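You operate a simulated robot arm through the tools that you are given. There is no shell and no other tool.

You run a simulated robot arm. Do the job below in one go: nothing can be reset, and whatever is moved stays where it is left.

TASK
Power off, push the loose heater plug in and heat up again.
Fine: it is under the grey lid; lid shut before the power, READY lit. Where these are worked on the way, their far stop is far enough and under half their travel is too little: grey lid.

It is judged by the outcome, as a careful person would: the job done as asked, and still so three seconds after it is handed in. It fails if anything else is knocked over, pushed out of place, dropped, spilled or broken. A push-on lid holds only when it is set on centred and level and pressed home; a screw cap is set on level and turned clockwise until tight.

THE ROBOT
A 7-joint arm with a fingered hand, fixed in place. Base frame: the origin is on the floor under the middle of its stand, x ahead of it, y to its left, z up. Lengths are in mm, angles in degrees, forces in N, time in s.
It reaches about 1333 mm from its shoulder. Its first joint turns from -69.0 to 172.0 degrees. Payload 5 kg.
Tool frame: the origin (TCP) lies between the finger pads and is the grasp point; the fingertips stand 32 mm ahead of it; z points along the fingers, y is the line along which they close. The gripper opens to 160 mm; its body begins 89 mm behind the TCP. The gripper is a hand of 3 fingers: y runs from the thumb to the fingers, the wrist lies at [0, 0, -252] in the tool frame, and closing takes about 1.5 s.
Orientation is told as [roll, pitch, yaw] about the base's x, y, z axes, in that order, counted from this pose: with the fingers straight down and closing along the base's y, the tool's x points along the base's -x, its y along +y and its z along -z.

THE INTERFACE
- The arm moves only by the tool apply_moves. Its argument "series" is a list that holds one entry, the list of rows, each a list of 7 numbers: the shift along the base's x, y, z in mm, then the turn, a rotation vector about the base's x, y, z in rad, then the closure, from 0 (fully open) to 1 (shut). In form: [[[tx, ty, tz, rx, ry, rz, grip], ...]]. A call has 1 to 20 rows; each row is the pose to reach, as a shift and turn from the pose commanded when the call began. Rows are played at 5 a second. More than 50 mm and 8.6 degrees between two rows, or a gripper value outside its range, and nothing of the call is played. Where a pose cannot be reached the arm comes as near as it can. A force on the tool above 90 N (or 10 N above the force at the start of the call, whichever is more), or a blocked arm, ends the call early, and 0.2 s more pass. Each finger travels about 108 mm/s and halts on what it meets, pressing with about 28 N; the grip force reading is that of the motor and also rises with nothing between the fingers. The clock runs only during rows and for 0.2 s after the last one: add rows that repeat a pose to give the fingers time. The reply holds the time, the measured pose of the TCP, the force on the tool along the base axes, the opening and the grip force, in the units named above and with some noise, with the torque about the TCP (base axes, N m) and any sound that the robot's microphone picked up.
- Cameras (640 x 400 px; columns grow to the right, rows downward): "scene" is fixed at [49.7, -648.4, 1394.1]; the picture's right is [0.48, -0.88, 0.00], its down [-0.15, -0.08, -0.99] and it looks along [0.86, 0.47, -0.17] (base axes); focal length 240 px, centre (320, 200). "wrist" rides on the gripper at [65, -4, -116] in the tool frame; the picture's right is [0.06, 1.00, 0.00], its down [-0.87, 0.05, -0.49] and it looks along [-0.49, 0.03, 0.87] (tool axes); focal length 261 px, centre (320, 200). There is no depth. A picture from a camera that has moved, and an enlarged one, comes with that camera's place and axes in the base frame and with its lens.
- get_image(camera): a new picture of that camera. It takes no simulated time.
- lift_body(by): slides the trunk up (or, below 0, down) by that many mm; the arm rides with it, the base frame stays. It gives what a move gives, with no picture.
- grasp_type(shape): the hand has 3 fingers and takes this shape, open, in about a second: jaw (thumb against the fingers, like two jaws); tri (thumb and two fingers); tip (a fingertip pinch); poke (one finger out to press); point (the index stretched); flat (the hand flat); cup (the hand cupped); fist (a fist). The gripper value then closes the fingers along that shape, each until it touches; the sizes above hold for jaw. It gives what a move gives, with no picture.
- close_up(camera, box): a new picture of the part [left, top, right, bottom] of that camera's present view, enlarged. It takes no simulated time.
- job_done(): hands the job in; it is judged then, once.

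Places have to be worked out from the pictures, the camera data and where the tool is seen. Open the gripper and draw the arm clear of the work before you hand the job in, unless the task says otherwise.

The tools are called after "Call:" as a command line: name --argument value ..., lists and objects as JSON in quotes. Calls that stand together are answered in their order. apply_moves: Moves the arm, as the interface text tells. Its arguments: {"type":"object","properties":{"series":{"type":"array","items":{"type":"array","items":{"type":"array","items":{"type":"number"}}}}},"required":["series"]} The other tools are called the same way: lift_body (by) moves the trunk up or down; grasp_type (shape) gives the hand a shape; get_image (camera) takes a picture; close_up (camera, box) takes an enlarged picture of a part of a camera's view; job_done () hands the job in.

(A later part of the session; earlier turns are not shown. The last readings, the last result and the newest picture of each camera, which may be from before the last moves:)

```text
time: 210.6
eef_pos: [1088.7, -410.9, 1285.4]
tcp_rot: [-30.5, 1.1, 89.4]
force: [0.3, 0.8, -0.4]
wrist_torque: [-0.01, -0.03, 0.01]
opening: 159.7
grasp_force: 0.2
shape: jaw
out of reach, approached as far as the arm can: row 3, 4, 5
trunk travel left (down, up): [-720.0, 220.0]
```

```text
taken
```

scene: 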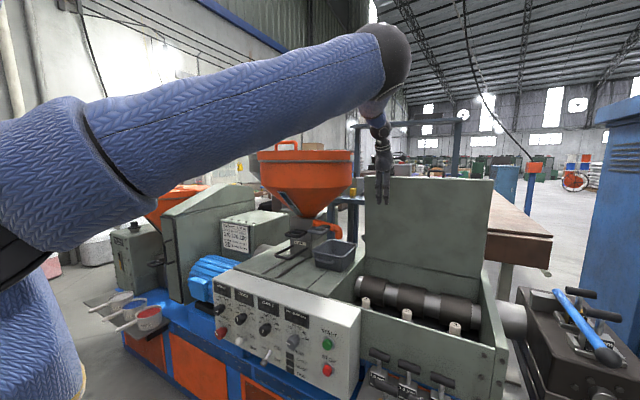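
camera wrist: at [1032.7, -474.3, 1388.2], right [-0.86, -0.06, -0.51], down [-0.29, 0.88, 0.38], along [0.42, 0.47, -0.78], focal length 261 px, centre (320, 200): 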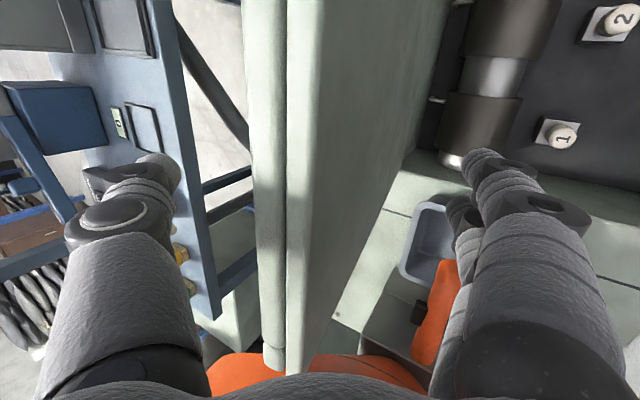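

The lid edge sits nicely between thumb (behind) and fingers (in front). I'll narrow the jaw to about 64 mm so the lid can't swing far, then pull it gently toward the robot.

Call:
apply_moves --series '[[[0, 0, 0, 0, 0, 0, 0.2], [0, 0, 0, 0, 0, 0, 0.4], [0, 0, 0, 0, 0, 0, 0.6], [0, 0, 0, 0, 0, 0, 0.6], [0, 0, 0, 0, 0, 0, 0.6]]]'

Call:
get_image --camera "wrist"

```text
time: 211.8
eef_pos: [1090.0, -410.5, 1284.4]
tcp_rot: [-30.5, 1.2, 89.4]
force: [0.1, 0.9, -0.1]
wrist_torque: [0.02, -0.03, 0.0]
opening: 64.5
grasp_force: 0.0
shape: jaw
trunk travel left (down, up): [-720.0, 220.0]
```

```text
taken
camera wrist: at [1033.5, -474.1, 1387.7], right [-0.86, -0.06, -0.5], down [-0.29, 0.88, 0.38], along [0.42, 0.47, -0.78], focal length 261 px, centre (320, 200)
```

wrist: 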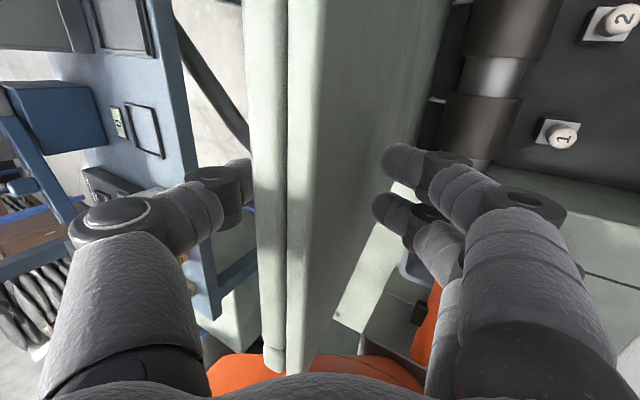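

The thumb is just behind the lid. Pulling the lid off its stop along the arc to a nominal 72°, slowly.

Call:
apply_moves --series '[[[-7.6, 0, -1.3, 0, -0.0113, 0, 0.6], [-15.2, 0, -2.7, 0, -0.0226, 0, 0.6], [-22.8, 0, -4, 0, -0.034, 0, 0.6], [-30.4, 0, -5.4, 0, -0.0453, 0, 0.6], [-37.9, 0, -7.4, 0, -0.0566, 0, 0.6], [-45.4, 0, -9.5, 0, -0.068, 0, 0.6], [-52.9, 0, -11.5, 0, -0.0793, 0, 0.6], [-60.4, 0, -13.6, 0, -0.0906, 0, 0.6], [-67.7, 0, -16.2, 0, -0.102, 0, 0.6], [-75, 0, -18.9, 0, -0.113, 0, 0.6], [-75, 0, -18.9, 0, -0.113, 0, 0.6]]]'

Call:
get_image --camera "wrist"

Call:
get_image --camera "scene"

```text
time: 214.2
eef_pos: [1014.0, -410.4, 1267.5]
tcp_rot: [-36.8, 1.3, 89.2]
force: [0.9, -0.5, 0.6]
wrist_torque: [0.02, -0.02, 0.04]
opening: 65.4
grasp_force: 0.1
shape: jaw
trunk travel left (down, up): [-720.0, 220.0]
```

```text
taken
camera wrist: at [947.0, -474.4, 1362.0], right [-0.8, -0.06, -0.6], down [-0.33, 0.88, 0.34], along [0.5, 0.47, -0.72], focal length 261 px, centre (320, 200)
```

wrist: 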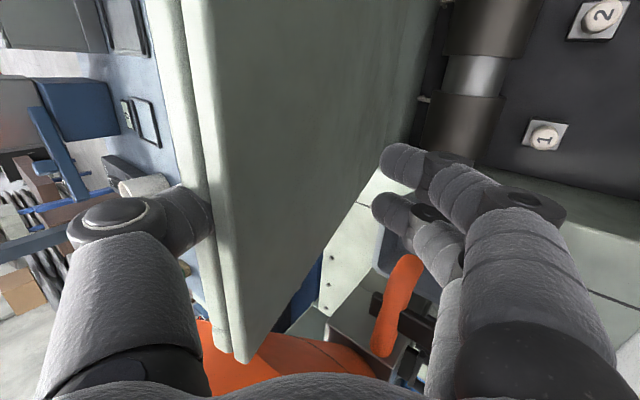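

```text
taken
```

scene: 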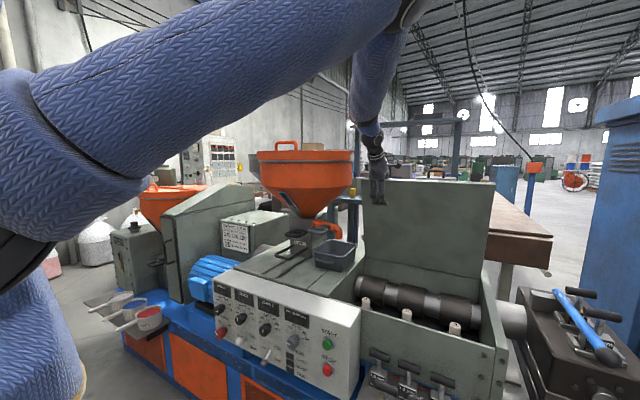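

The thumb has brought the lid to about 80° with almost no load. Continuing to pull and follow the arc toward a nominal 57°.

Call:
apply_moves --series '[[[-7.3, 0, -2.6, 0, -0.0113, 0, 0.6], [-14.5, 0, -5.2, 0, -0.0226, 0, 0.6], [-21.5, 0, -8.5, 0, -0.034, 0, 0.6], [-28.6, 0, -11.8, 0, -0.0453, 0, 0.6], [-35.6, 0, -15, 0, -0.0566, 0, 0.6], [-42.6, 0, -18.3, 0, -0.068, 0, 0.6], [-49.4, 0, -22.1, 0, -0.0793, 0, 0.6], [-56.1, 0, -26, 0, -0.0906, 0, 0.6], [-62.8, 0, -29.8, 0, -0.102, 0, 0.6], [-69.5, 0, -33.7, 0, -0.113, 0, 0.6], [-75.8, 0, -38.1, 0, -0.1245, 0, 0.6], [-82.2, 0, -42.5, 0, -0.136, 0, 0.6], [-82.2, 0, -42.5, 0, -0.136, 0, 0.6]]]'

Call:
get_image --camera "wrist"

Call:
get_image --camera "scene"

```text
time: 216.9
eef_pos: [932.0, -411.4, 1224.7]
tcp_rot: [-44.7, 1.1, 89.2]
force: [-0.1, 0.0, 0.7]
wrist_torque: [0.0, 0.02, -0.01]
opening: 64.8
grasp_force: 0.0
shape: jaw
trunk travel left (down, up): [-720.0, 220.0]
```

```text
taken
camera wrist: at [852.7, -474.8, 1310.6], right [-0.71, -0.06, -0.7], down [-0.37, 0.88, 0.29], along [0.6, 0.47, -0.65], focal length 261 px, centre (320, 200)
```

wrist: 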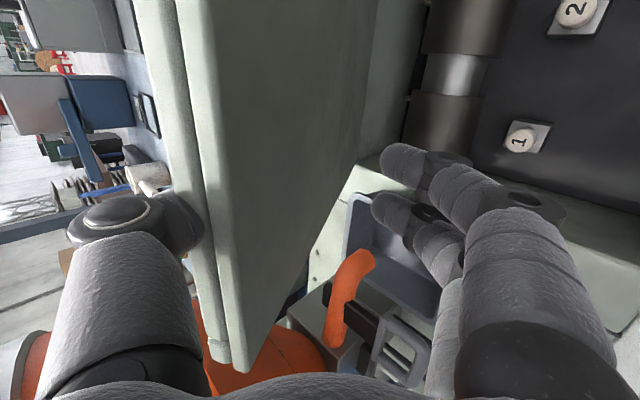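

```text
taken
```

scene: 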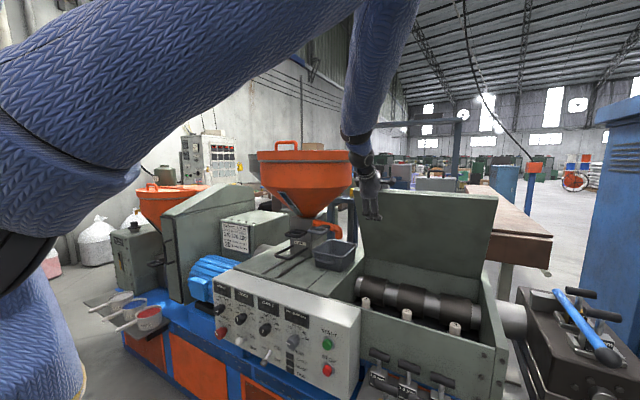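

The lid follows the thumb and sits at roughly 65°. I'll pause to see whether it settles onto the fingers by itself.

Call:
apply_moves --series '[[[0, 0, 0, 0, 0, 0, 0.6], [0, 0, 0, 0, 0, 0, 0.6], [0, 0, 0, 0, 0, 0, 0.6], [0, 0, 0, 0, 0, 0, 0.6], [0, 0, 0, 0, 0, 0, 0.6]]]'

Call:
get_image --camera "wrist"

```text
time: 218.2
eef_pos: [931.3, -411.0, 1225.1]
tcp_rot: [-44.6, 1.2, 89.2]
force: [-0.3, 0.1, 0.1]
wrist_torque: [0.0, 0.0, -0.01]
opening: 64.8
grasp_force: 0.0
shape: jaw
trunk travel left (down, up): [-720.0, 220.0]
```

```text
taken
camera wrist: at [852.6, -474.9, 1310.8], right [-0.71, -0.06, -0.7], down [-0.37, 0.88, 0.3], along [0.6, 0.47, -0.65], focal length 261 px, centre (320, 200)
```

wrist: 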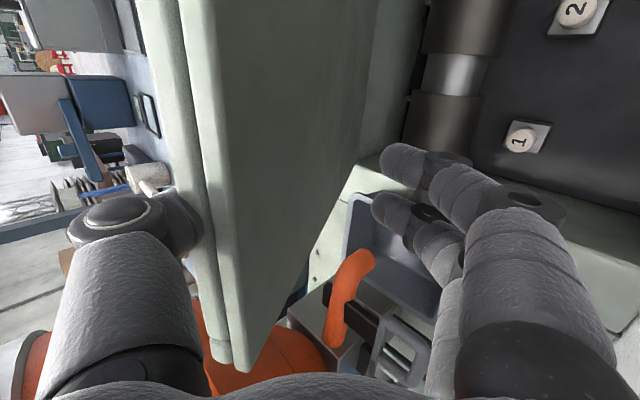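

The lid holds at this angle on its own, so the hinge carries some of it. I'll continue lowering along the arc to a nominal 40°, keeping the lid between thumb and fingers.

Call:
apply_moves --series '[[[-6.4, 0, -4.4, 0, -0.0113, 0, 0.6], [-12.7, 0, -8.9, 0, -0.0226, 0, 0.6], [-18.7, 0, -13.8, 0, -0.034, 0, 0.6], [-24.6, 0, -18.8, 0, -0.0453, 0, 0.6], [-30.6, 0, -23.7, 0, -0.0566, 0, 0.6], [-36.6, 0, -28.7, 0, -0.068, 0, 0.6], [-42.1, 0, -34.1, 0, -0.0793, 0, 0.6], [-47.6, 0, -39.6, 0, -0.0906, 0, 0.6], [-53.1, 0, -45, 0, -0.102, 0, 0.6], [-58.7, 0, -50.5, 0, -0.113, 0, 0.6], [-63.7, 0, -56.4, 0, -0.1245, 0, 0.6], [-68.7, 0, -62.3, 0, -0.136, 0, 0.6], [-73.8, 0, -68.2, 0, -0.147, 0, 0.6], [-78.8, 0, -74.1, 0, -0.1585, 0, 0.6], [-78.8, 0, -74.1, 0, -0.1585, 0, 0.6]]]'

Call:
get_image --camera "wrist"

Call:
get_image --camera "scene"

```text
time: 221.3
eef_pos: [852.7, -410.4, 1148.6]
tcp_rot: [-53.7, 0.8, 88.9]
force: [-0.2, -0.6, -2.4]
wrist_torque: [0.02, 0.01, 0.02]
opening: 65.4
grasp_force: 0.1
shape: jaw
trunk travel left (down, up): [-720.0, 220.0]
```

```text
taken
camera wrist: at [760.6, -474.8, 1221.7], right [-0.59, -0.06, -0.8], down [-0.41, 0.88, 0.23], along [0.69, 0.47, -0.55], focal length 261 px, centre (320, 200)
```

wrist: 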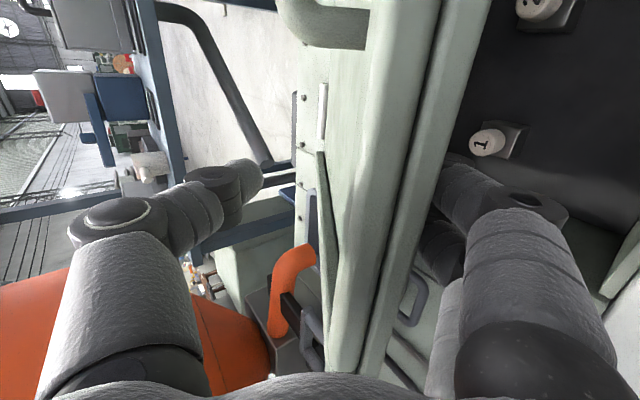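

```text
taken
```

scene: 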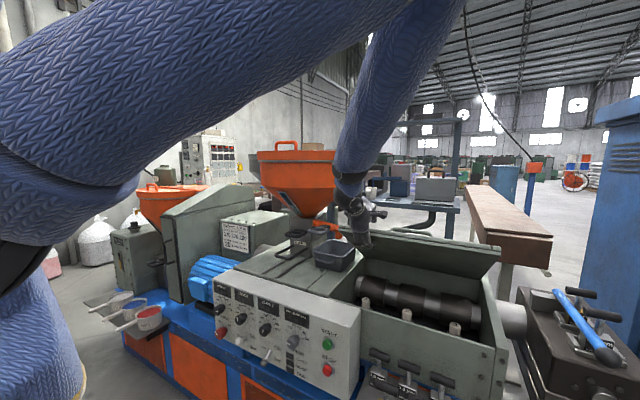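

The lid has settled onto the two fingertips at about 36°. I'll now straighten the fingers while raising the hand to match, so they lie flat under the lid's edge like a fork, which lets me lower it almost fully.

Call:
apply_moves --series '[[[3, 0, 4.2, 0, 0, 0, 0.52], [6, 0, 8.5, 0, 0, 0, 0.45], [9, 0, 12.7, 0, 0, 0, 0.37], [12, 0, 17, 0, 0, 0, 0.3], [15, 0, 21.3, 0, 0, 0, 0.22], [18, 0, 25.5, 0, 0, 0, 0.15], [21, 0, 29.8, 0, 0, 0, 0.07], [24, 0, 34, 0, 0, 0, 0], [24, 0, 34, 0, 0, 0, 0]]]'

Call:
get_image --camera "wrist"

Call:
get_image --camera "scene"

```text
time: 223.3
eef_pos: [875.5, -411.8, 1186.2]
tcp_rot: [-53.9, 0.9, 88.9]
force: [-9.1, 1.8, -2.0]
wrist_torque: [0.01, 0.17, -0.05]
opening: 159.8
grasp_force: 0.1
shape: jaw
trunk travel left (down, up): [-720.0, 220.0]
```

```text
taken
camera wrist: at [783.8, -475.3, 1257.2], right [-0.59, -0.06, -0.8], down [-0.41, 0.88, 0.23], along [0.69, 0.47, -0.55], focal length 261 px, centre (320, 200)
```

wrist: 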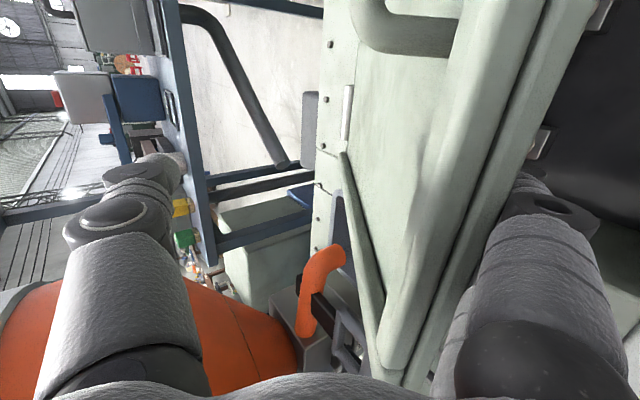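

```text
taken
```

scene: 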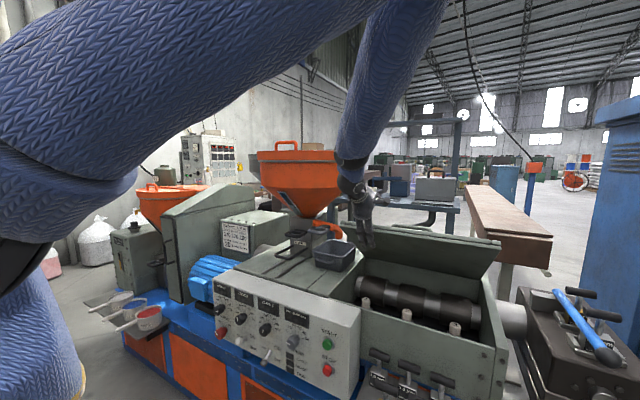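

The lid now rests on the straightened fingers (about 9 N). Lowering along the arc to about 10°.

Call:
apply_moves --series '[[[-11.8, 0, -15.3, 0, -0.0358, 0, 0], [-23.5, 0, -30.6, 0, -0.0716, 0, 0], [-31.9, 0, -44.1, 0, -0.102, 0, 0], [-40.3, 0, -57.6, 0, -0.1326, 0, 0], [-47.5, 0, -71.8, 0, -0.162, 0, 0], [-54.6, 0, -86.1, 0, -0.192, 0, 0], [-60.6, 0, -100.8, 0, -0.2225, 0, 0], [-66.5, 0, -115.6, 0, -0.253, 0, 0], [-71.1, 0, -130.7, 0, -0.2827, 0, 0], [-75.6, 0, -145.8, 0, -0.3124, 0, 0], [-75.6, 0, -145.8, 0, -0.3124, 0, 0]]]'

Call:
get_image --camera "wrist"

Call:
get_image --camera "scene"

```text
time: 225.8
eef_pos: [801.0, -411.4, 1037.1]
tcp_rot: [-71.7, 0.6, 88.7]
force: [-14.2, 1.8, -2.3]
wrist_torque: [0.06, 0.4, -0.07]
opening: 159.6
grasp_force: 0.1
shape: jaw
trunk travel left (down, up): [-720.0, 220.0]
```

```text
taken
camera wrist: at [691.0, -474.3, 1078.4], right [-0.31, -0.06, -0.95], down [-0.46, 0.88, 0.09], along [0.83, 0.47, -0.31], focal length 261 px, centre (320, 200)
```

wrist: 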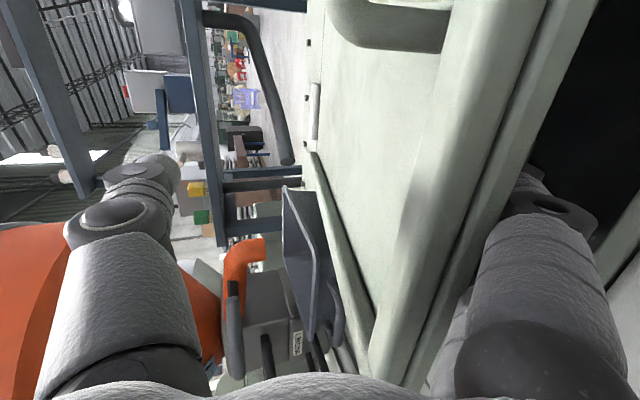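

```text
taken
```

scene: 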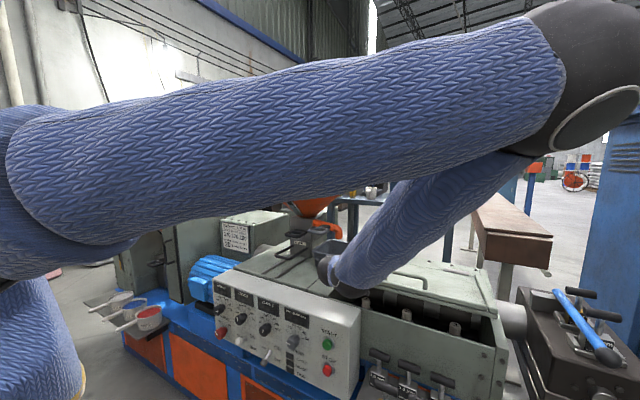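

The lid is at about 10°, resting on the fingers. Lowering the last bit to roughly 4-5°, until the fingers are just above the box wall.

Call:
apply_moves --series '[[[-1.5, 0, -7, 0, -0.014, 0, 0], [-3, 0, -14, 0, -0.028, 0, 0], [-4.3, 0, -21, 0, -0.042, 0, 0], [-5.5, 0, -27, 0, -0.054, 0, 0], [-6.6, 0, -33, 0, -0.065, 0, 0], [-6.6, 0, -33, 0, -0.065, 0, 0]]]'

Call:
get_image --camera "wrist"

Call:
get_image --camera "scene"

```text
time: 227.2
eef_pos: [792.5, -410.5, 1006.5]
tcp_rot: [-75.5, 0.5, 88.7]
force: [-11.5, 2.9, -3.8]
wrist_torque: [0.12, 0.35, -0.2]
opening: 159.7
grasp_force: 0.1
shape: jaw
trunk travel left (down, up): [-720.0, 220.0]
```

```text
taken
camera wrist: at [681.5, -474.8, 1039.3], right [-0.25, -0.06, -0.97], down [-0.47, 0.88, 0.06], along [0.85, 0.47, -0.25], focal length 261 px, centre (320, 200)
```

wrist: 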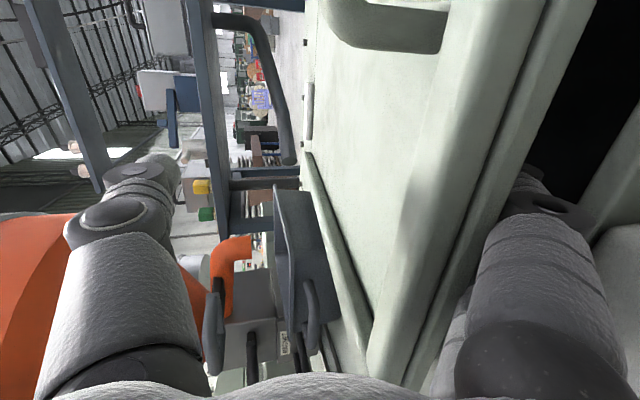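

```text
taken
```

scene: 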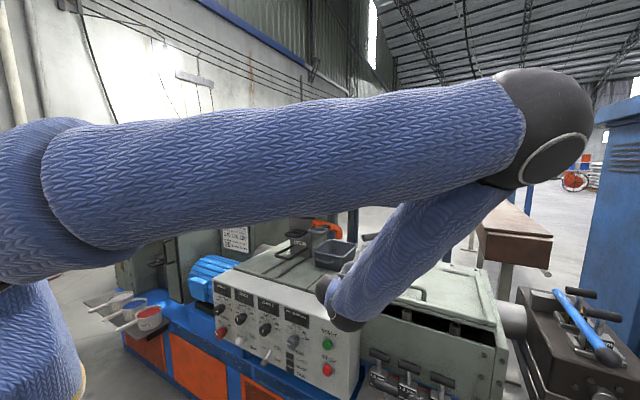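

No wall contact yet, so I'll ease down a further 12 mm, watching for the fingers to touch the wall.

Call:
apply_moves --series '[[[-0.3, 0, -3, 0, -0.003, 0, 0], [-0.6, 0, -6, 0, -0.006, 0, 0], [-0.9, 0, -9, 0, -0.009, 0, 0], [-1.2, 0, -12, 0, -0.012, 0, 0]]]'

Call:
close_up --camera "wrist" --box '[360, 60, 640, 300]'

```text
time: 228.2
eef_pos: [793.1, -411.3, 996.0]
tcp_rot: [-76.3, 0.4, 88.7]
force: [-11.2, 0.9, 8.8]
wrist_torque: [0.09, 0.82, -0.01]
opening: 159.9
grasp_force: 0.1
shape: jaw
trunk travel left (down, up): [-720.0, 220.0]
```

```text
1.67 times, centred on (500, 180) of wrist
camera zoom: at [679.2, -474.5, 1027.5], right [-0.24, -0.06, -0.97], down [-0.47, 0.88, 0.06], along [0.85, 0.47, -0.24], focal length 434 px, centre (20, 233)
```

zoom: 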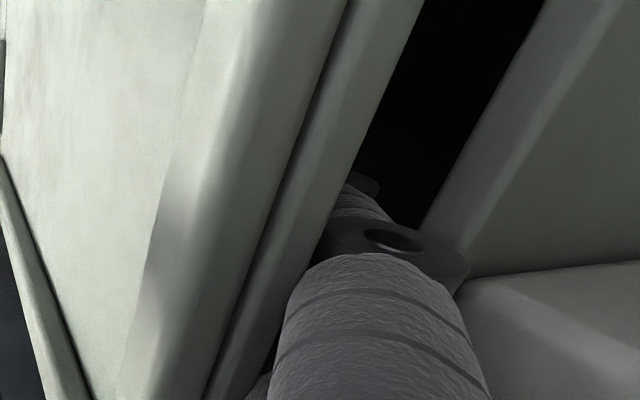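

The fingers now rest on the box wall (+9 N). I'll slide them straight out along their own direction and let the lid settle the last few millimetres.

Call:
apply_moves --series '[[[-9.4, 0, 4, 0, 0, 0, 0], [-18.8, 0, 7.5, 0, 0, 0, 0], [-28.3, 0, 11, 0, 0, 0, 0], [-37.7, 0, 14.5, 0, 0, 0, 0], [-47.2, 0, 18, 0, 0, 0, 0], [-56.6, 0, 21, 0, 0, 0, 0], [-66, 0, 24.5, 0, 0, 0, 0], [-75.5, 0, 28, 0, 0, 0, 0], [-90, 0, 34, 0, 0, 0, 0], [-110, 0, 42, 0, 0, 0, 0]]]'

Call:
get_image --camera "wrist"

Call:
get_image --camera "scene"

```text
time: 230.3
eef_pos: [682.8, -409.9, 1035.1]
tcp_rot: [-76.2, 0.4, 88.7]
force: [0.1, -0.1, 0.1]
wrist_torque: [0.01, -0.01, -0.03]
opening: 160.0
grasp_force: 0.0
shape: jaw
trunk travel left (down, up): [-720.0, 220.0]
```

```text
taken
camera wrist: at [569.9, -474.3, 1067.4], right [-0.24, -0.06, -0.97], down [-0.47, 0.88, 0.06], along [0.85, 0.47, -0.24], focal length 261 px, centre (320, 200)
```

wrist: 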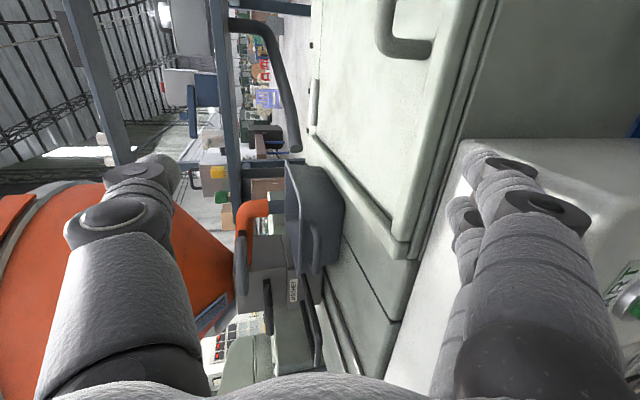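

```text
taken
```

scene: 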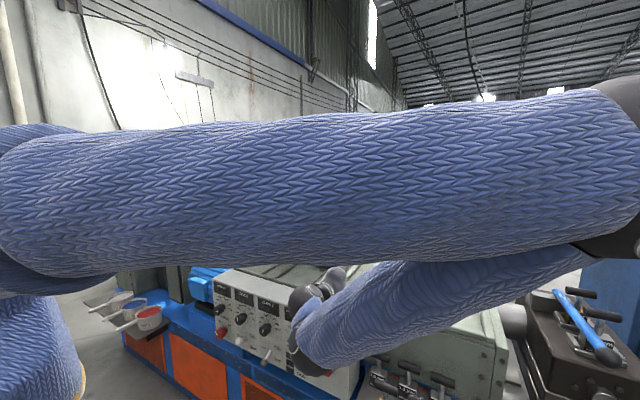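

The lid has closed. I'll back up and away, then turn the hand down again to return to the relaxed posture before checking everything.

Call:
apply_moves --series '[[[-5, -5, 35, 0, 0, 0, 0], [-10, -15, 70, 0, 0, 0, 0], [-15, -30, 105, 0, 0, 0, 0], [-20, -45, 125, 0, 0.06, 0, 0], [-18, -60, 145, 0, 0.17, 0, 0], [-14, -75, 165, 0, 0.29, 0, 0], [-10, -90, 187, 0, 0.42, 0, 0], [-6, -100, 209, 0, 0.55, 0, 0], [-2, -110, 230, 0, 0.68, 0, 0], [2, -120, 252, 0, 0.81, 0, 0], [6, -128, 274, 0, 0.94, 0, 0], [10, -132, 295, 0, 1.07, 0, 0], [14, -136, 315, 0, 1.2, 0, 0], [18, -136, 330, 0, 1.33, 0, 0], [18, -136, 330, 0, 1.33, 0, 0]]]'

Call:
get_image --camera "scene"

Call:
get_image --camera "wrist"

```text
time: 233.6
eef_pos: [699.0, -547.5, 1368.1]
tcp_rot: [0.0, 1.4, 90.1]
force: [-0.3, 0.1, 1.0]
wrist_torque: [-0.02, -0.03, 0.01]
opening: 159.9
grasp_force: 0.0
shape: jaw
trunk travel left (down, up): [-720.0, 220.0]
```

```text
taken
```

scene: 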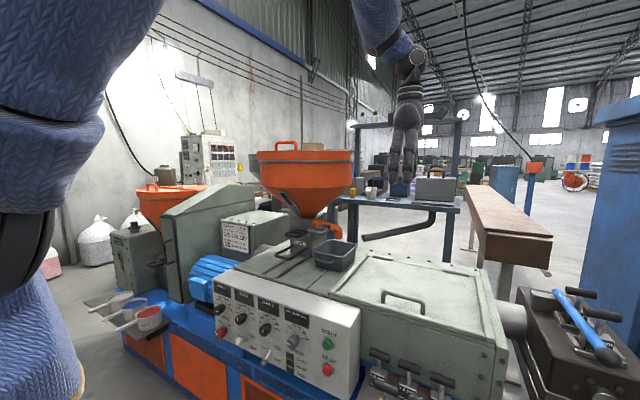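

```text
taken
camera wrist: at [703.8, -611.1, 1484.9], right [-1.0, -0.06, 0.0], down [-0.06, 0.88, 0.47], along [-0.03, 0.47, -0.88], focal length 261 px, centre (320, 200)
```

wrist: 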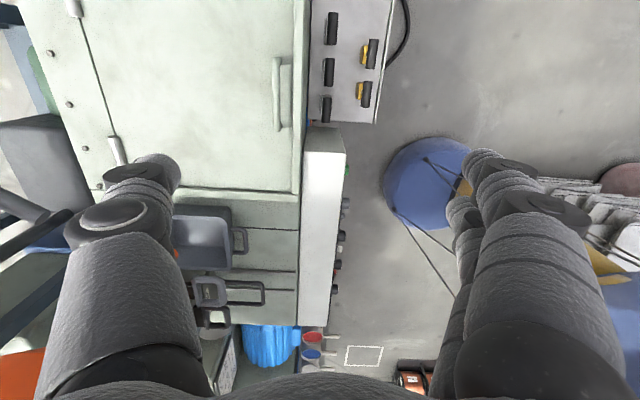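

Lid shut, arm back in the good posture. Let me zoom in to confirm the lid is flush and nothing else has shifted.

Call:
close_up --camera "scene" --box '[320, 240, 520, 400]'

Call:
close_up --camera "scene" --box '[200, 260, 360, 400]'

```text
2.50 times, centred on (420, 320) of scene
camera zoom: at [49.7, -648.4, 1394.1], right [0.48, -0.88, 0.0], down [-0.15, -0.08, -0.99], along [0.86, 0.47, -0.17], focal length 601 px, centre (70, -100)
```

zoom: 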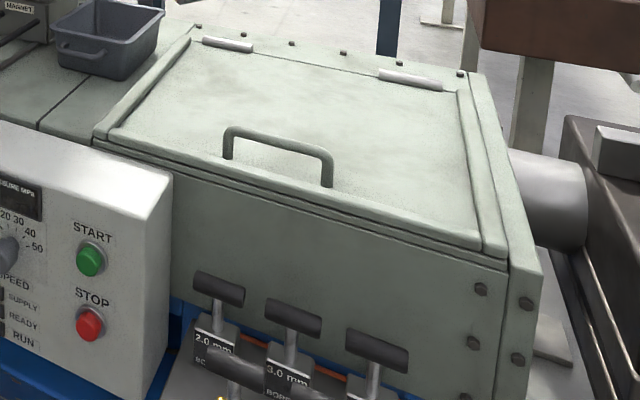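

```text
2.86 times, centred on (280, 330) of scene
camera zoom: at [49.7, -648.4, 1394.1], right [0.48, -0.88, 0.0], down [-0.15, -0.08, -0.99], along [0.86, 0.47, -0.17], focal length 687 px, centre (434, -171)
```

zoom: 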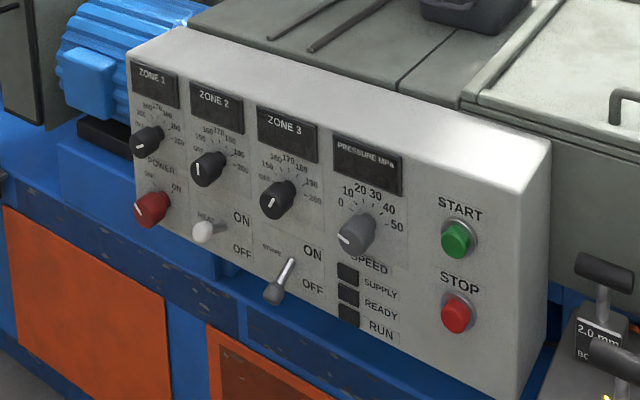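

The lid is flush as at the start. But ZONE 1's pointer looks different from before; let me zoom in on those dials.

Call:
close_up --camera "scene" --box '[208, 276, 272, 352]'

Call:
close_up --camera "scene" --box '[205, 285, 245, 320]'

```text
5.26 times, centred on (240, 314) of scene
camera zoom: at [49.7, -648.4, 1394.1], right [0.48, -0.88, 0.0], down [-0.15, -0.08, -0.99], along [0.86, 0.47, -0.17], focal length 1265 px, centre (741, -400)
```

zoom: 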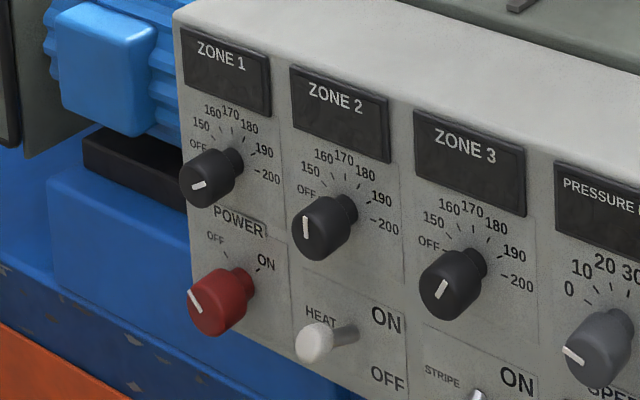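

```text
11.43 times, centred on (225, 302) of scene
camera zoom: at [49.7, -648.4, 1394.1], right [0.48, -0.88, 0.0], down [-0.15, -0.08, -0.99], along [0.86, 0.47, -0.17], focal length 2747 px, centre (1406, -971)
```

zoom: 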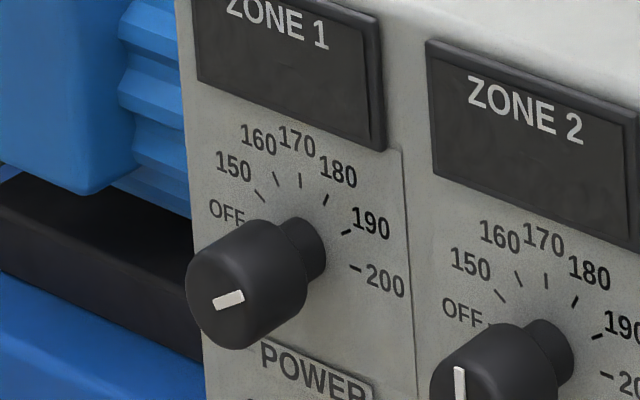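

ZONE 1's dial got turned from 170 to 190 when my fingers brushed it while switching POWER off, so it must be set back too. First I'll return to the panel: unwind the yaw and move toward the left-pointing pose.

Call:
apply_moves --series '[[[-9, 10, 11, 0, 0, -0.131, 0.3], [-18, 20, 22, 0, 0, -0.262, 0.5], [-27, 29, 33, 0, 0, -0.393, 0.5], [-36, 39, 44, 0, 0, -0.524, 0.5], [-45, 49, 55, 0, 0, -0.655, 0.5], [-55, 59, 66, 0, 0, -0.786, 0.5], [-64, 68, 77, 0, 0, -0.917, 0.5], [-73, 78, 88, 0, 0, -1.048, 0.5], [-82, 88, 99, 0, 0, -1.179, 0.5], [-91, 98, 110, 0, 0, -1.31, 0.5], [-100, 107, 121, 0, 0, -1.441, 0.5], [-109, 117, 132, 0, 0, -1.571, 0.5], [-109, 117, 132, 0, 0, -1.571, 0.5]]]'

Call:
get_image --camera "scene"

```text
time: 236.3
eef_pos: [590.6, -429.0, 1493.8]
tcp_rot: [0.3, 1.2, 0.0]
force: [-0.4, 0.1, 0.1]
wrist_torque: [0.03, 0.02, -0.01]
opening: 80.8
grasp_force: 0.1
shape: jaw
trunk travel left (down, up): [-720.0, 220.0]
```

```text
taken
```

scene: 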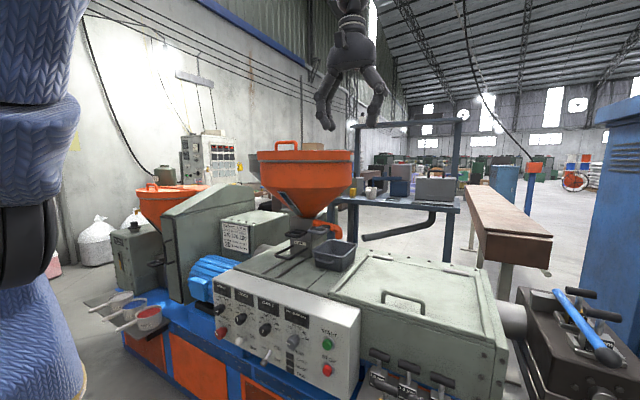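

Now rotating the hand to the left-pointing orientation used at POWER, sweeping left well in front of the hopper.

Call:
apply_moves --series '[[[-7, 43, 4, 0.0736, -0.0418, -0.0162, 0.5], [-14, 87, 9, 0.1472, -0.0836, -0.0324, 0.5], [-21, 130, 13, 0.2207, -0.1255, -0.0486, 0.5], [-28, 173, 18, 0.2943, -0.1673, -0.0648, 0.5], [-35, 216, 22, 0.3679, -0.2091, -0.081, 0.5], [-43, 260, 26, 0.4415, -0.2509, -0.0971, 0.5], [-50, 303, 31, 0.5151, -0.2927, -0.1133, 0.5], [-57, 346, 35, 0.5886, -0.3346, -0.1295, 0.5], [-64, 390, 40, 0.6622, -0.3764, -0.1457, 0.5], [-71, 433, 44, 0.7358, -0.4182, -0.1619, 0.5], [-71, 433, 44, 0.7358, -0.4182, -0.1619, 0.5]]]'

Call:
get_image --camera "scene"

```text
time: 238.8
eef_pos: [519.8, 2.5, 1541.6]
tcp_rot: [45.7, -17.2, -16.7]
force: [0.0, -0.5, 0.2]
wrist_torque: [0.03, -0.04, 0.05]
opening: 80.5
grasp_force: 0.0
shape: jaw
trunk travel left (down, up): [-720.0, 220.0]
```

```text
taken
```

scene: 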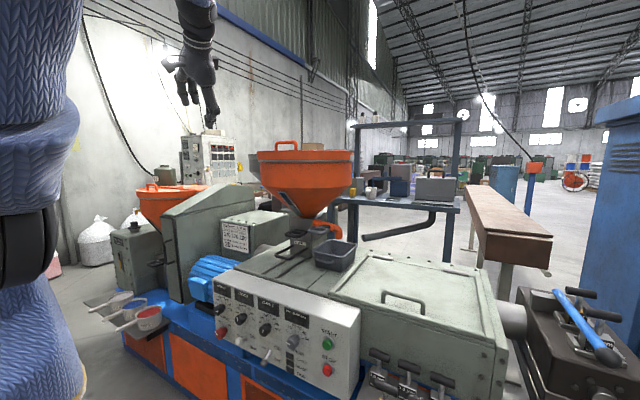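

The left-pointing pose is reached cleanly. Lowering the trunk 720 mm in two steps to bring the hand in front of the panel.

Call:
lift_body --by -400

Call:
lift_body --by -320

Call:
get_image --camera "wrist"

Call:
get_image --camera "scene"

```text
time: 242.6
eef_pos: [518.8, 2.8, 1142.5]
tcp_rot: [45.5, -17.4, -16.4]
force: [0.4, 0.3, -0.4]
wrist_torque: [-0.01, -0.01, -0.02]
opening: 80.8
grasp_force: 0.1
shape: jaw
trunk travel left (down, up): [-320.0, 620.0]
```

```text
time: 245.8
eef_pos: [520.2, 4.3, 821.6]
tcp_rot: [45.3, -17.3, -16.5]
force: [-0.2, -0.1, 0.0]
wrist_torque: [-0.02, -0.04, 0.01]
opening: 80.4
grasp_force: 0.0
shape: jaw
trunk travel left (down, up): [0.0, 940.0]
```

```text
taken
camera wrist: at [413.7, -55.1, 876.8], right [-0.06, 0.75, 0.66], down [0.6, -0.5, 0.62], along [0.8, 0.43, -0.42], focal length 261 px, centre (320, 200)
```

wrist: 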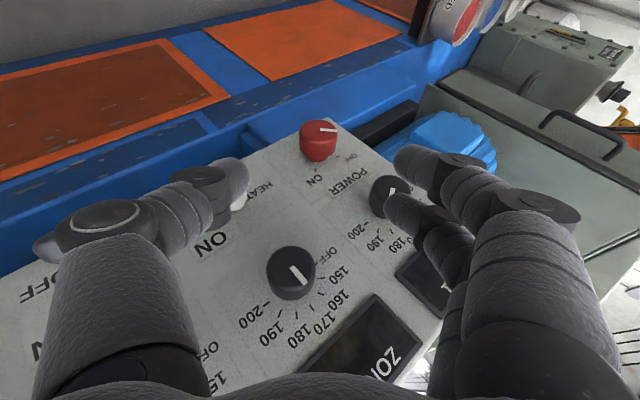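

```text
taken
```

scene: 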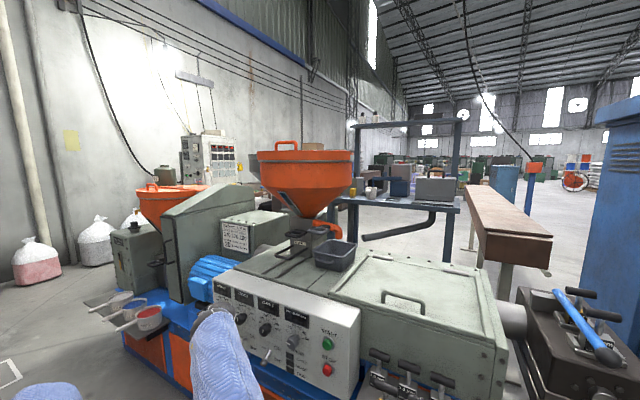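

Standing in front of the panel again. I'll come in on POWER along the finger direction to the same stop point that was contact-free before, (586, 102, 711).

Call:
apply_moves --series '[[[12, 18, -20.5, 0, 0, 0, 0.5], [24.5, 36.5, -41, 0, 0, 0, 0.5], [37, 55, -62, 0, 0, 0, 0.5], [45, 67, -75.5, 0, 0, 0, 0.5], [52, 78, -87.5, 0, 0, 0, 0.5], [59, 88, -99, 0, 0, 0, 0.5], [65.8, 98, -110.2, 0, 0, 0, 0.5], [65.8, 98, -110.2, 0, 0, 0, 0.5]]]'

Call:
get_image --camera "wrist"

```text
time: 247.6
eef_pos: [585.6, 101.4, 712.2]
tcp_rot: [45.4, -17.3, -16.6]
force: [-0.3, 0.2, -0.2]
wrist_torque: [-0.02, 0.0, 0.01]
opening: 80.3
grasp_force: 0.1
shape: jaw
trunk travel left (down, up): [0.0, 940.0]
```

```text
taken
camera wrist: at [480.2, 42.7, 766.6], right [-0.06, 0.75, 0.66], down [0.6, -0.5, 0.62], along [0.8, 0.43, -0.42], focal length 261 px, centre (320, 200)
```

wrist: 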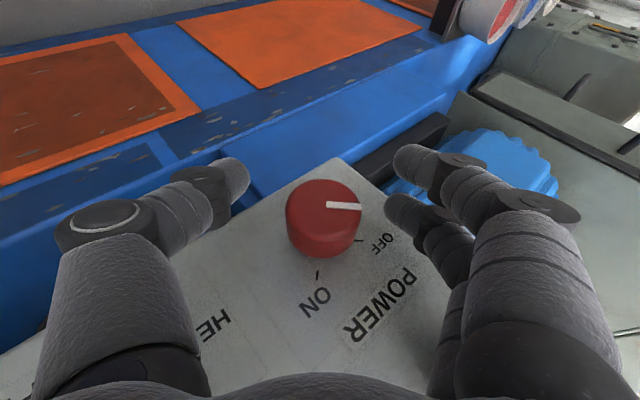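

The knob is centred and nothing is touched. I'll narrow the fingers, ease in ~10 mm toward the panel with a slight offset away from the ZONE 1 knob, then close.

Call:
apply_moves --series '[[[0, 0, 0, 0, 0, 0, 0.6], [0, 0, 0, 0, 0, 0, 0.64], [3, -0.5, -0.8, 0, 0, 0, 0.64], [6.5, -1, -1.6, 0, 0, 0, 0.64], [9.9, -1.7, -2.4, 0, 0, 0, 0.64], [9.9, -1.7, -2.4, 0, 0, 0, 0.64]]]'

Call:
get_image --camera "wrist"

```text
time: 248.9
eef_pos: [596.5, 99.5, 709.0]
tcp_rot: [45.4, -17.3, -16.5]
force: [-5.9, -0.7, -5.2]
wrist_torque: [-0.03, -0.47, 0.02]
opening: 57.4
grasp_force: 0.1
shape: jaw
trunk travel left (down, up): [0.0, 940.0]
```

```text
taken
camera wrist: at [489.6, 40.6, 763.5], right [-0.06, 0.75, 0.66], down [0.6, -0.5, 0.62], along [0.8, 0.43, -0.42], focal length 261 px, centre (320, 200)
```

wrist: 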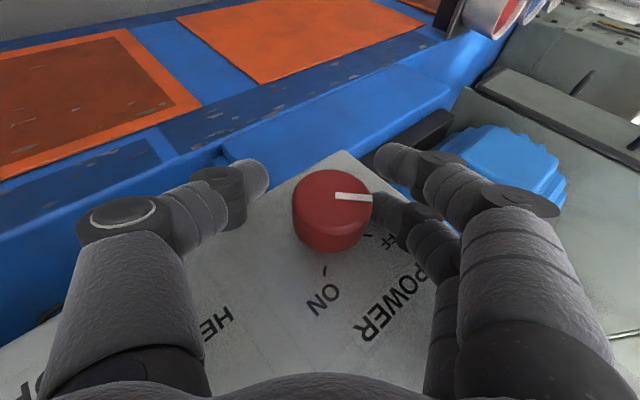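

A light contact of ~6 N only. Closing on the knob.

Call:
apply_moves --series '[[[0, 0, 0, 0, 0, 0, 0.8], [0, 0, 0, 0, 0, 0, 1], [0, 0, 0, 0, 0, 0, 1], [0, 0, 0, 0, 0, 0, 1], [0, 0, 0, 0, 0, 0, 1]]]'

Call:
get_image --camera "wrist"

```text
time: 250.2
eef_pos: [595.3, 99.7, 708.4]
tcp_rot: [45.5, -17.3, -16.5]
force: [4.8, 6.4, -7.0]
wrist_torque: [0.05, 0.0, -0.04]
opening: 20.9
grasp_force: 27.9
shape: jaw
trunk travel left (down, up): [0.0, 940.0]
```

```text
taken
camera wrist: at [490.3, 40.9, 763.5], right [-0.06, 0.75, 0.66], down [0.6, -0.5, 0.62], along [0.8, 0.43, -0.42], focal length 261 px, centre (320, 200)
```

wrist: 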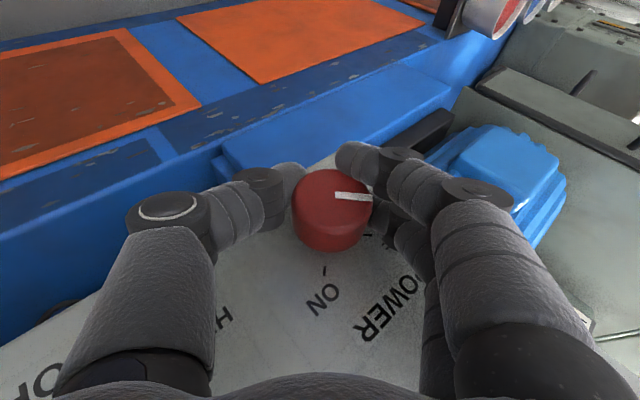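

Gripped. Turning POWER clockwise by about 59°, pivoting on the knob axis.

Call:
apply_moves --series '[[[0, 0.3, -0.3, 0.1, 0, 0, 1], [0, 0.6, -0.6, 0.2, 0, 0, 1], [0, 0.9, -0.9, 0.3, 0, 0, 1], [0, 1.3, -1.2, 0.4, 0, 0, 1], [0, 1.7, -1.5, 0.5, 0, 0, 1], [0, 2.1, -1.7, 0.6, 0, 0, 1], [0, 2.6, -1.8, 0.7, 0, 0, 1], [0, 3, -1.9, 0.8, 0, 0, 1], [0, 3.5, -2, 0.9, 0, 0, 1], [0, 3.9, -2, 1.0, 0, 0, 1], [0, 4, -2, 1.03, 0, 0, 1], [0, 4, -2, 1.03, 0, 0, 1]]]'

Call:
get_image --camera "wrist"

Call:
close_up --camera "scene" --box '[200, 260, 360, 400]'

```text
time: 252.8
eef_pos: [596.0, 104.0, 707.2]
tcp_rot: [101.0, 4.7, -23.3]
force: [15.4, 23.3, 0.5]
wrist_torque: [-0.13, 0.32, 0.12]
opening: 18.6
grasp_force: 27.6
shape: jaw
trunk travel left (down, up): [0.0, 940.0]
```

```text
taken
camera wrist: at [489.8, 26.2, 685.8], right [-0.06, -0.18, 0.98], down [0.6, -0.79, -0.11], along [0.8, 0.58, 0.16], focal length 261 px, centre (320, 200)
```

wrist: 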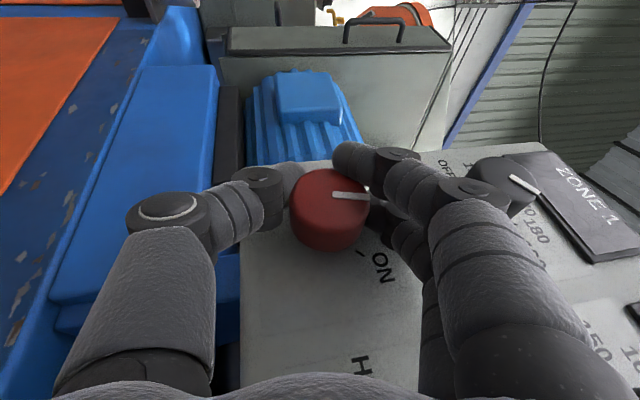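

```text
2.86 times, centred on (280, 330) of scene
camera zoom: at [49.7, -648.4, 1394.1], right [0.48, -0.88, 0.0], down [-0.15, -0.08, -0.99], along [0.86, 0.47, -0.17], focal length 687 px, centre (434, -171)
```

zoom: 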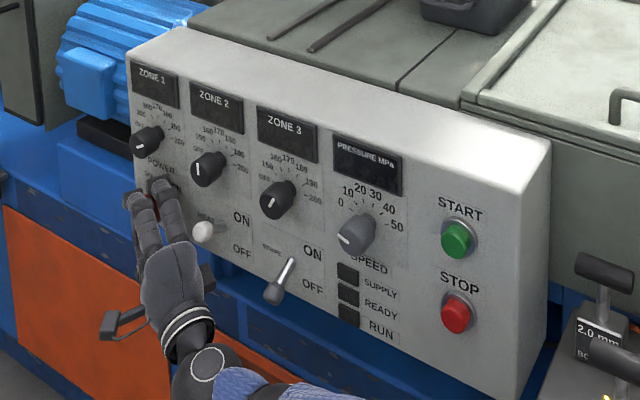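

The knob followed by 59° but the panel is still dark, so it needs a bit more. I'll turn another ~12° while holding it.

Call:
apply_moves --series '[[[0, 0.3, 0, 0.05, 0, 0, 1], [0, 0.6, 0, 0.1, 0, 0, 1], [0, 0.9, 0.1, 0.15, 0, 0, 1], [0, 1.2, 0.2, 0.2, 0, 0, 1], [0, 1.2, 0.2, 0.2, 0, 0, 1]]]'

Call:
close_up --camera "scene" --box '[200, 260, 360, 400]'

Call:
get_image --camera "wrist"

```text
time: 253.9
eef_pos: [590.6, 101.1, 715.6]
tcp_rot: [111.8, 8.0, -22.6]
force: [27.7, 27.6, -14.0]
wrist_torque: [0.0, -0.31, -0.23]
opening: 16.7
grasp_force: 28.5
shape: jaw
trunk travel left (down, up): [0.0, 940.0]
```

```text
2.86 times, centred on (280, 330) of scene
camera zoom: at [49.7, -648.4, 1394.1], right [0.48, -0.88, 0.0], down [-0.15, -0.08, -0.99], along [0.86, 0.47, -0.17], focal length 687 px, centre (434, -171)
```

zoom: 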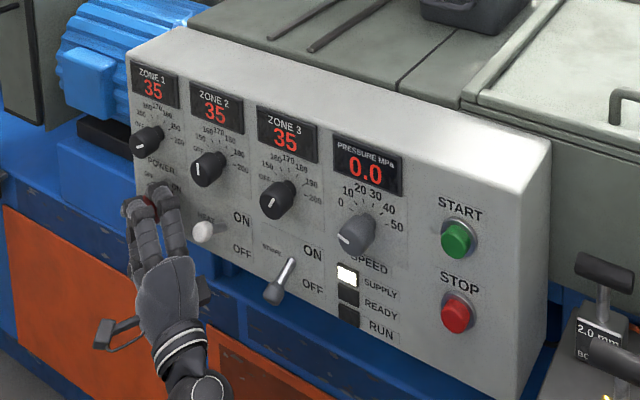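

```text
taken
camera wrist: at [484.2, 29.0, 678.8], right [-0.08, -0.37, 0.93], down [0.59, -0.76, -0.25], along [0.8, 0.53, 0.28], focal length 261 px, centre (320, 200)
```

wrist: 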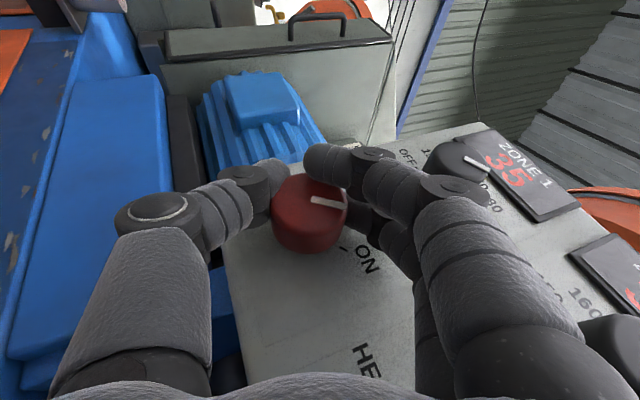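

POWER is on: displays read 35/35/35 and SUPPLY is lit, and zone 3 now heats too. Releasing the knob and easing the hand back to a steadier angle.

Call:
apply_moves --series '[[[0, 0, 0, 0, 0, 0, 0.7], [0, 0, 0, 0, 0, 0, 0.5], [0, 0, 0, 0, 0, 0, 0.5], [-3, 0, -2, -0.07, 0, 0, 0.5], [-5, 0, -4, -0.14, 0, 0, 0.5], [-8, 0, -5, -0.2, 0, 0, 0.5], [-8, 0, -5, -0.2, 0, 0, 0.5]]]'

Call:
close_up --camera "scene" --box '[200, 260, 360, 400]'

Call:
get_image --camera "wrist"

```text
time: 255.6
eef_pos: [585.9, 103.6, 702.5]
tcp_rot: [101.0, 4.5, -23.3]
force: [0.4, -0.6, 0.3]
wrist_torque: [0.04, -0.02, 0.03]
opening: 79.7
grasp_force: 0.2
shape: jaw
trunk travel left (down, up): [0.0, 940.0]
```

```text
2.86 times, centred on (280, 330) of scene
camera zoom: at [49.7, -648.4, 1394.1], right [0.48, -0.88, 0.0], down [-0.15, -0.08, -0.99], along [0.86, 0.47, -0.17], focal length 687 px, centre (434, -171)
```

zoom: 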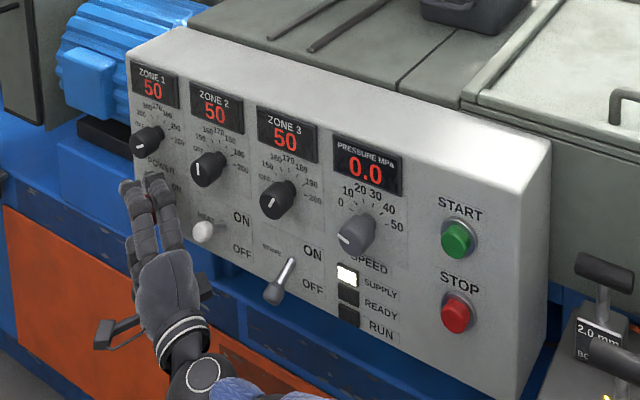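

```text
taken
camera wrist: at [481.3, 24.9, 681.3], right [-0.06, -0.18, 0.98], down [0.6, -0.8, -0.11], along [0.8, 0.58, 0.16], focal length 261 px, centre (320, 200)
```

wrist: 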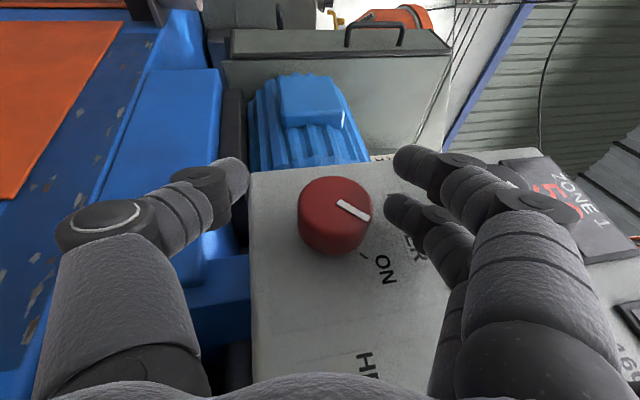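

Heating is under way (50/50/50). Let me check POWER's pointer against the ON mark and ZONE 1's pointer up close.

Call:
close_up --camera "wrist" --box '[260, 140, 440, 300]'

Call:
close_up --camera "scene" --box '[205, 285, 245, 320]'

```text
2.50 times, centred on (350, 220) of wrist
camera zoom: at [481.3, 24.9, 681.3], right [-0.06, -0.18, 0.98], down [0.6, -0.8, -0.11], along [0.8, 0.58, 0.16], focal length 652 px, centre (245, 150)
```

zoom: 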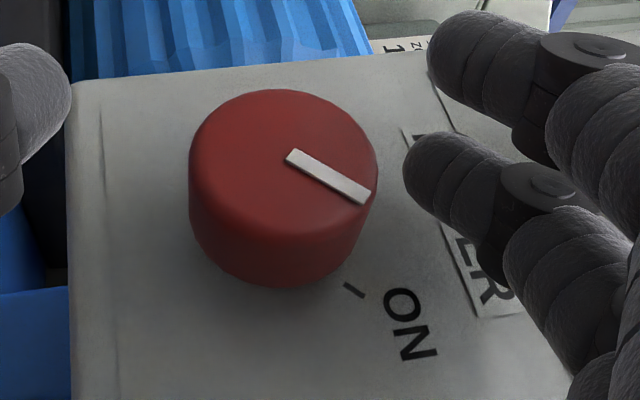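

```text
11.43 times, centred on (225, 302) of scene
camera zoom: at [49.7, -648.4, 1394.1], right [0.48, -0.88, 0.0], down [-0.15, -0.08, -0.99], along [0.86, 0.47, -0.17], focal length 2747 px, centre (1406, -971)
```

zoom: 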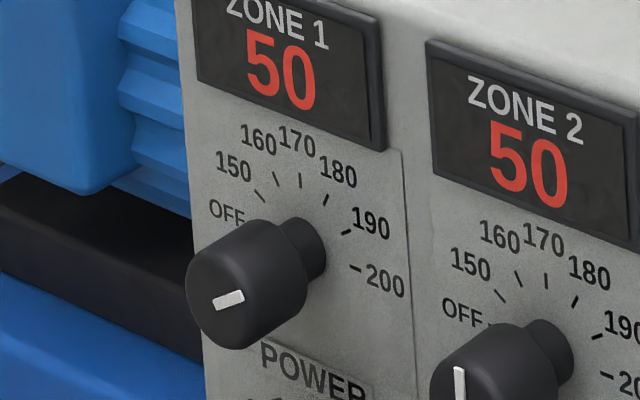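

POWER is squarely at ON (≈44°) and ZONE 1 still points at 190, untouched by this stroke. Now I'll withdraw from POWER and move up to ZONE 1 to set it back to 170.

Call:
apply_moves --series '[[[-10, -4, 0, 0, 0, 0, 0.5], [-18, -22, -3, 0, 0, 0, 0.5], [-26, -45, -8, 0, 0, 0, 0.5], [-34, -70, -14, 0, 0, 0, 0.5], [-41, -90, -19, 0, 0, 0, 0.5], [-43, -91, 20, 0.03, 0, 0, 0.5], [-43, -91, 60, 0.08, 0, 0, 0.5], [-41, -91, 92, 0.14, 0, 0, 0.5], [-41, -91, 92, 0.14, 0, 0, 0.5]]]'

Call:
get_image --camera "wrist"

Call:
close_up --camera "scene" --box '[200, 260, 360, 400]'

```text
time: 257.6
eef_pos: [563.3, 15.4, 800.3]
tcp_rot: [108.3, 7.6, -22.5]
force: [0.0, 0.9, -0.1]
wrist_torque: [0.0, 0.04, -0.02]
opening: 79.7
grasp_force: 0.1
shape: jaw
out of reach, approached as far as the arm can: row 3, 4, 5, 6, 7, 8, 9
trunk travel left (down, up): [0.0, 940.0]
```

```text
taken
camera wrist: at [458.1, -59.6, 767.1], right [-0.06, -0.32, 0.95], down [0.6, -0.77, -0.22], along [0.8, 0.55, 0.24], focal length 261 px, centre (320, 200)
```

wrist: 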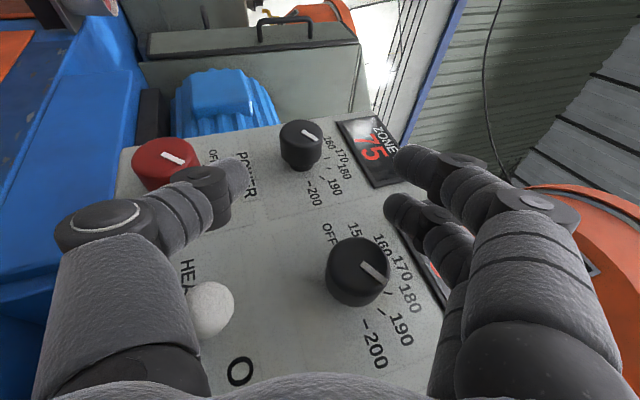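

```text
2.86 times, centred on (280, 330) of scene
camera zoom: at [49.7, -648.4, 1394.1], right [0.48, -0.88, 0.0], down [-0.15, -0.08, -0.99], along [0.86, 0.47, -0.17], focal length 687 px, centre (434, -171)
```

zoom: 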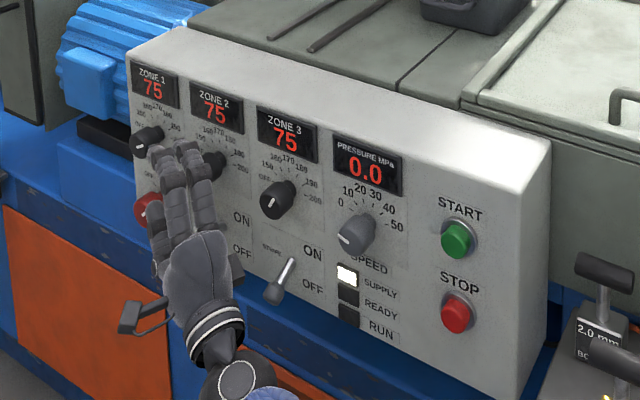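

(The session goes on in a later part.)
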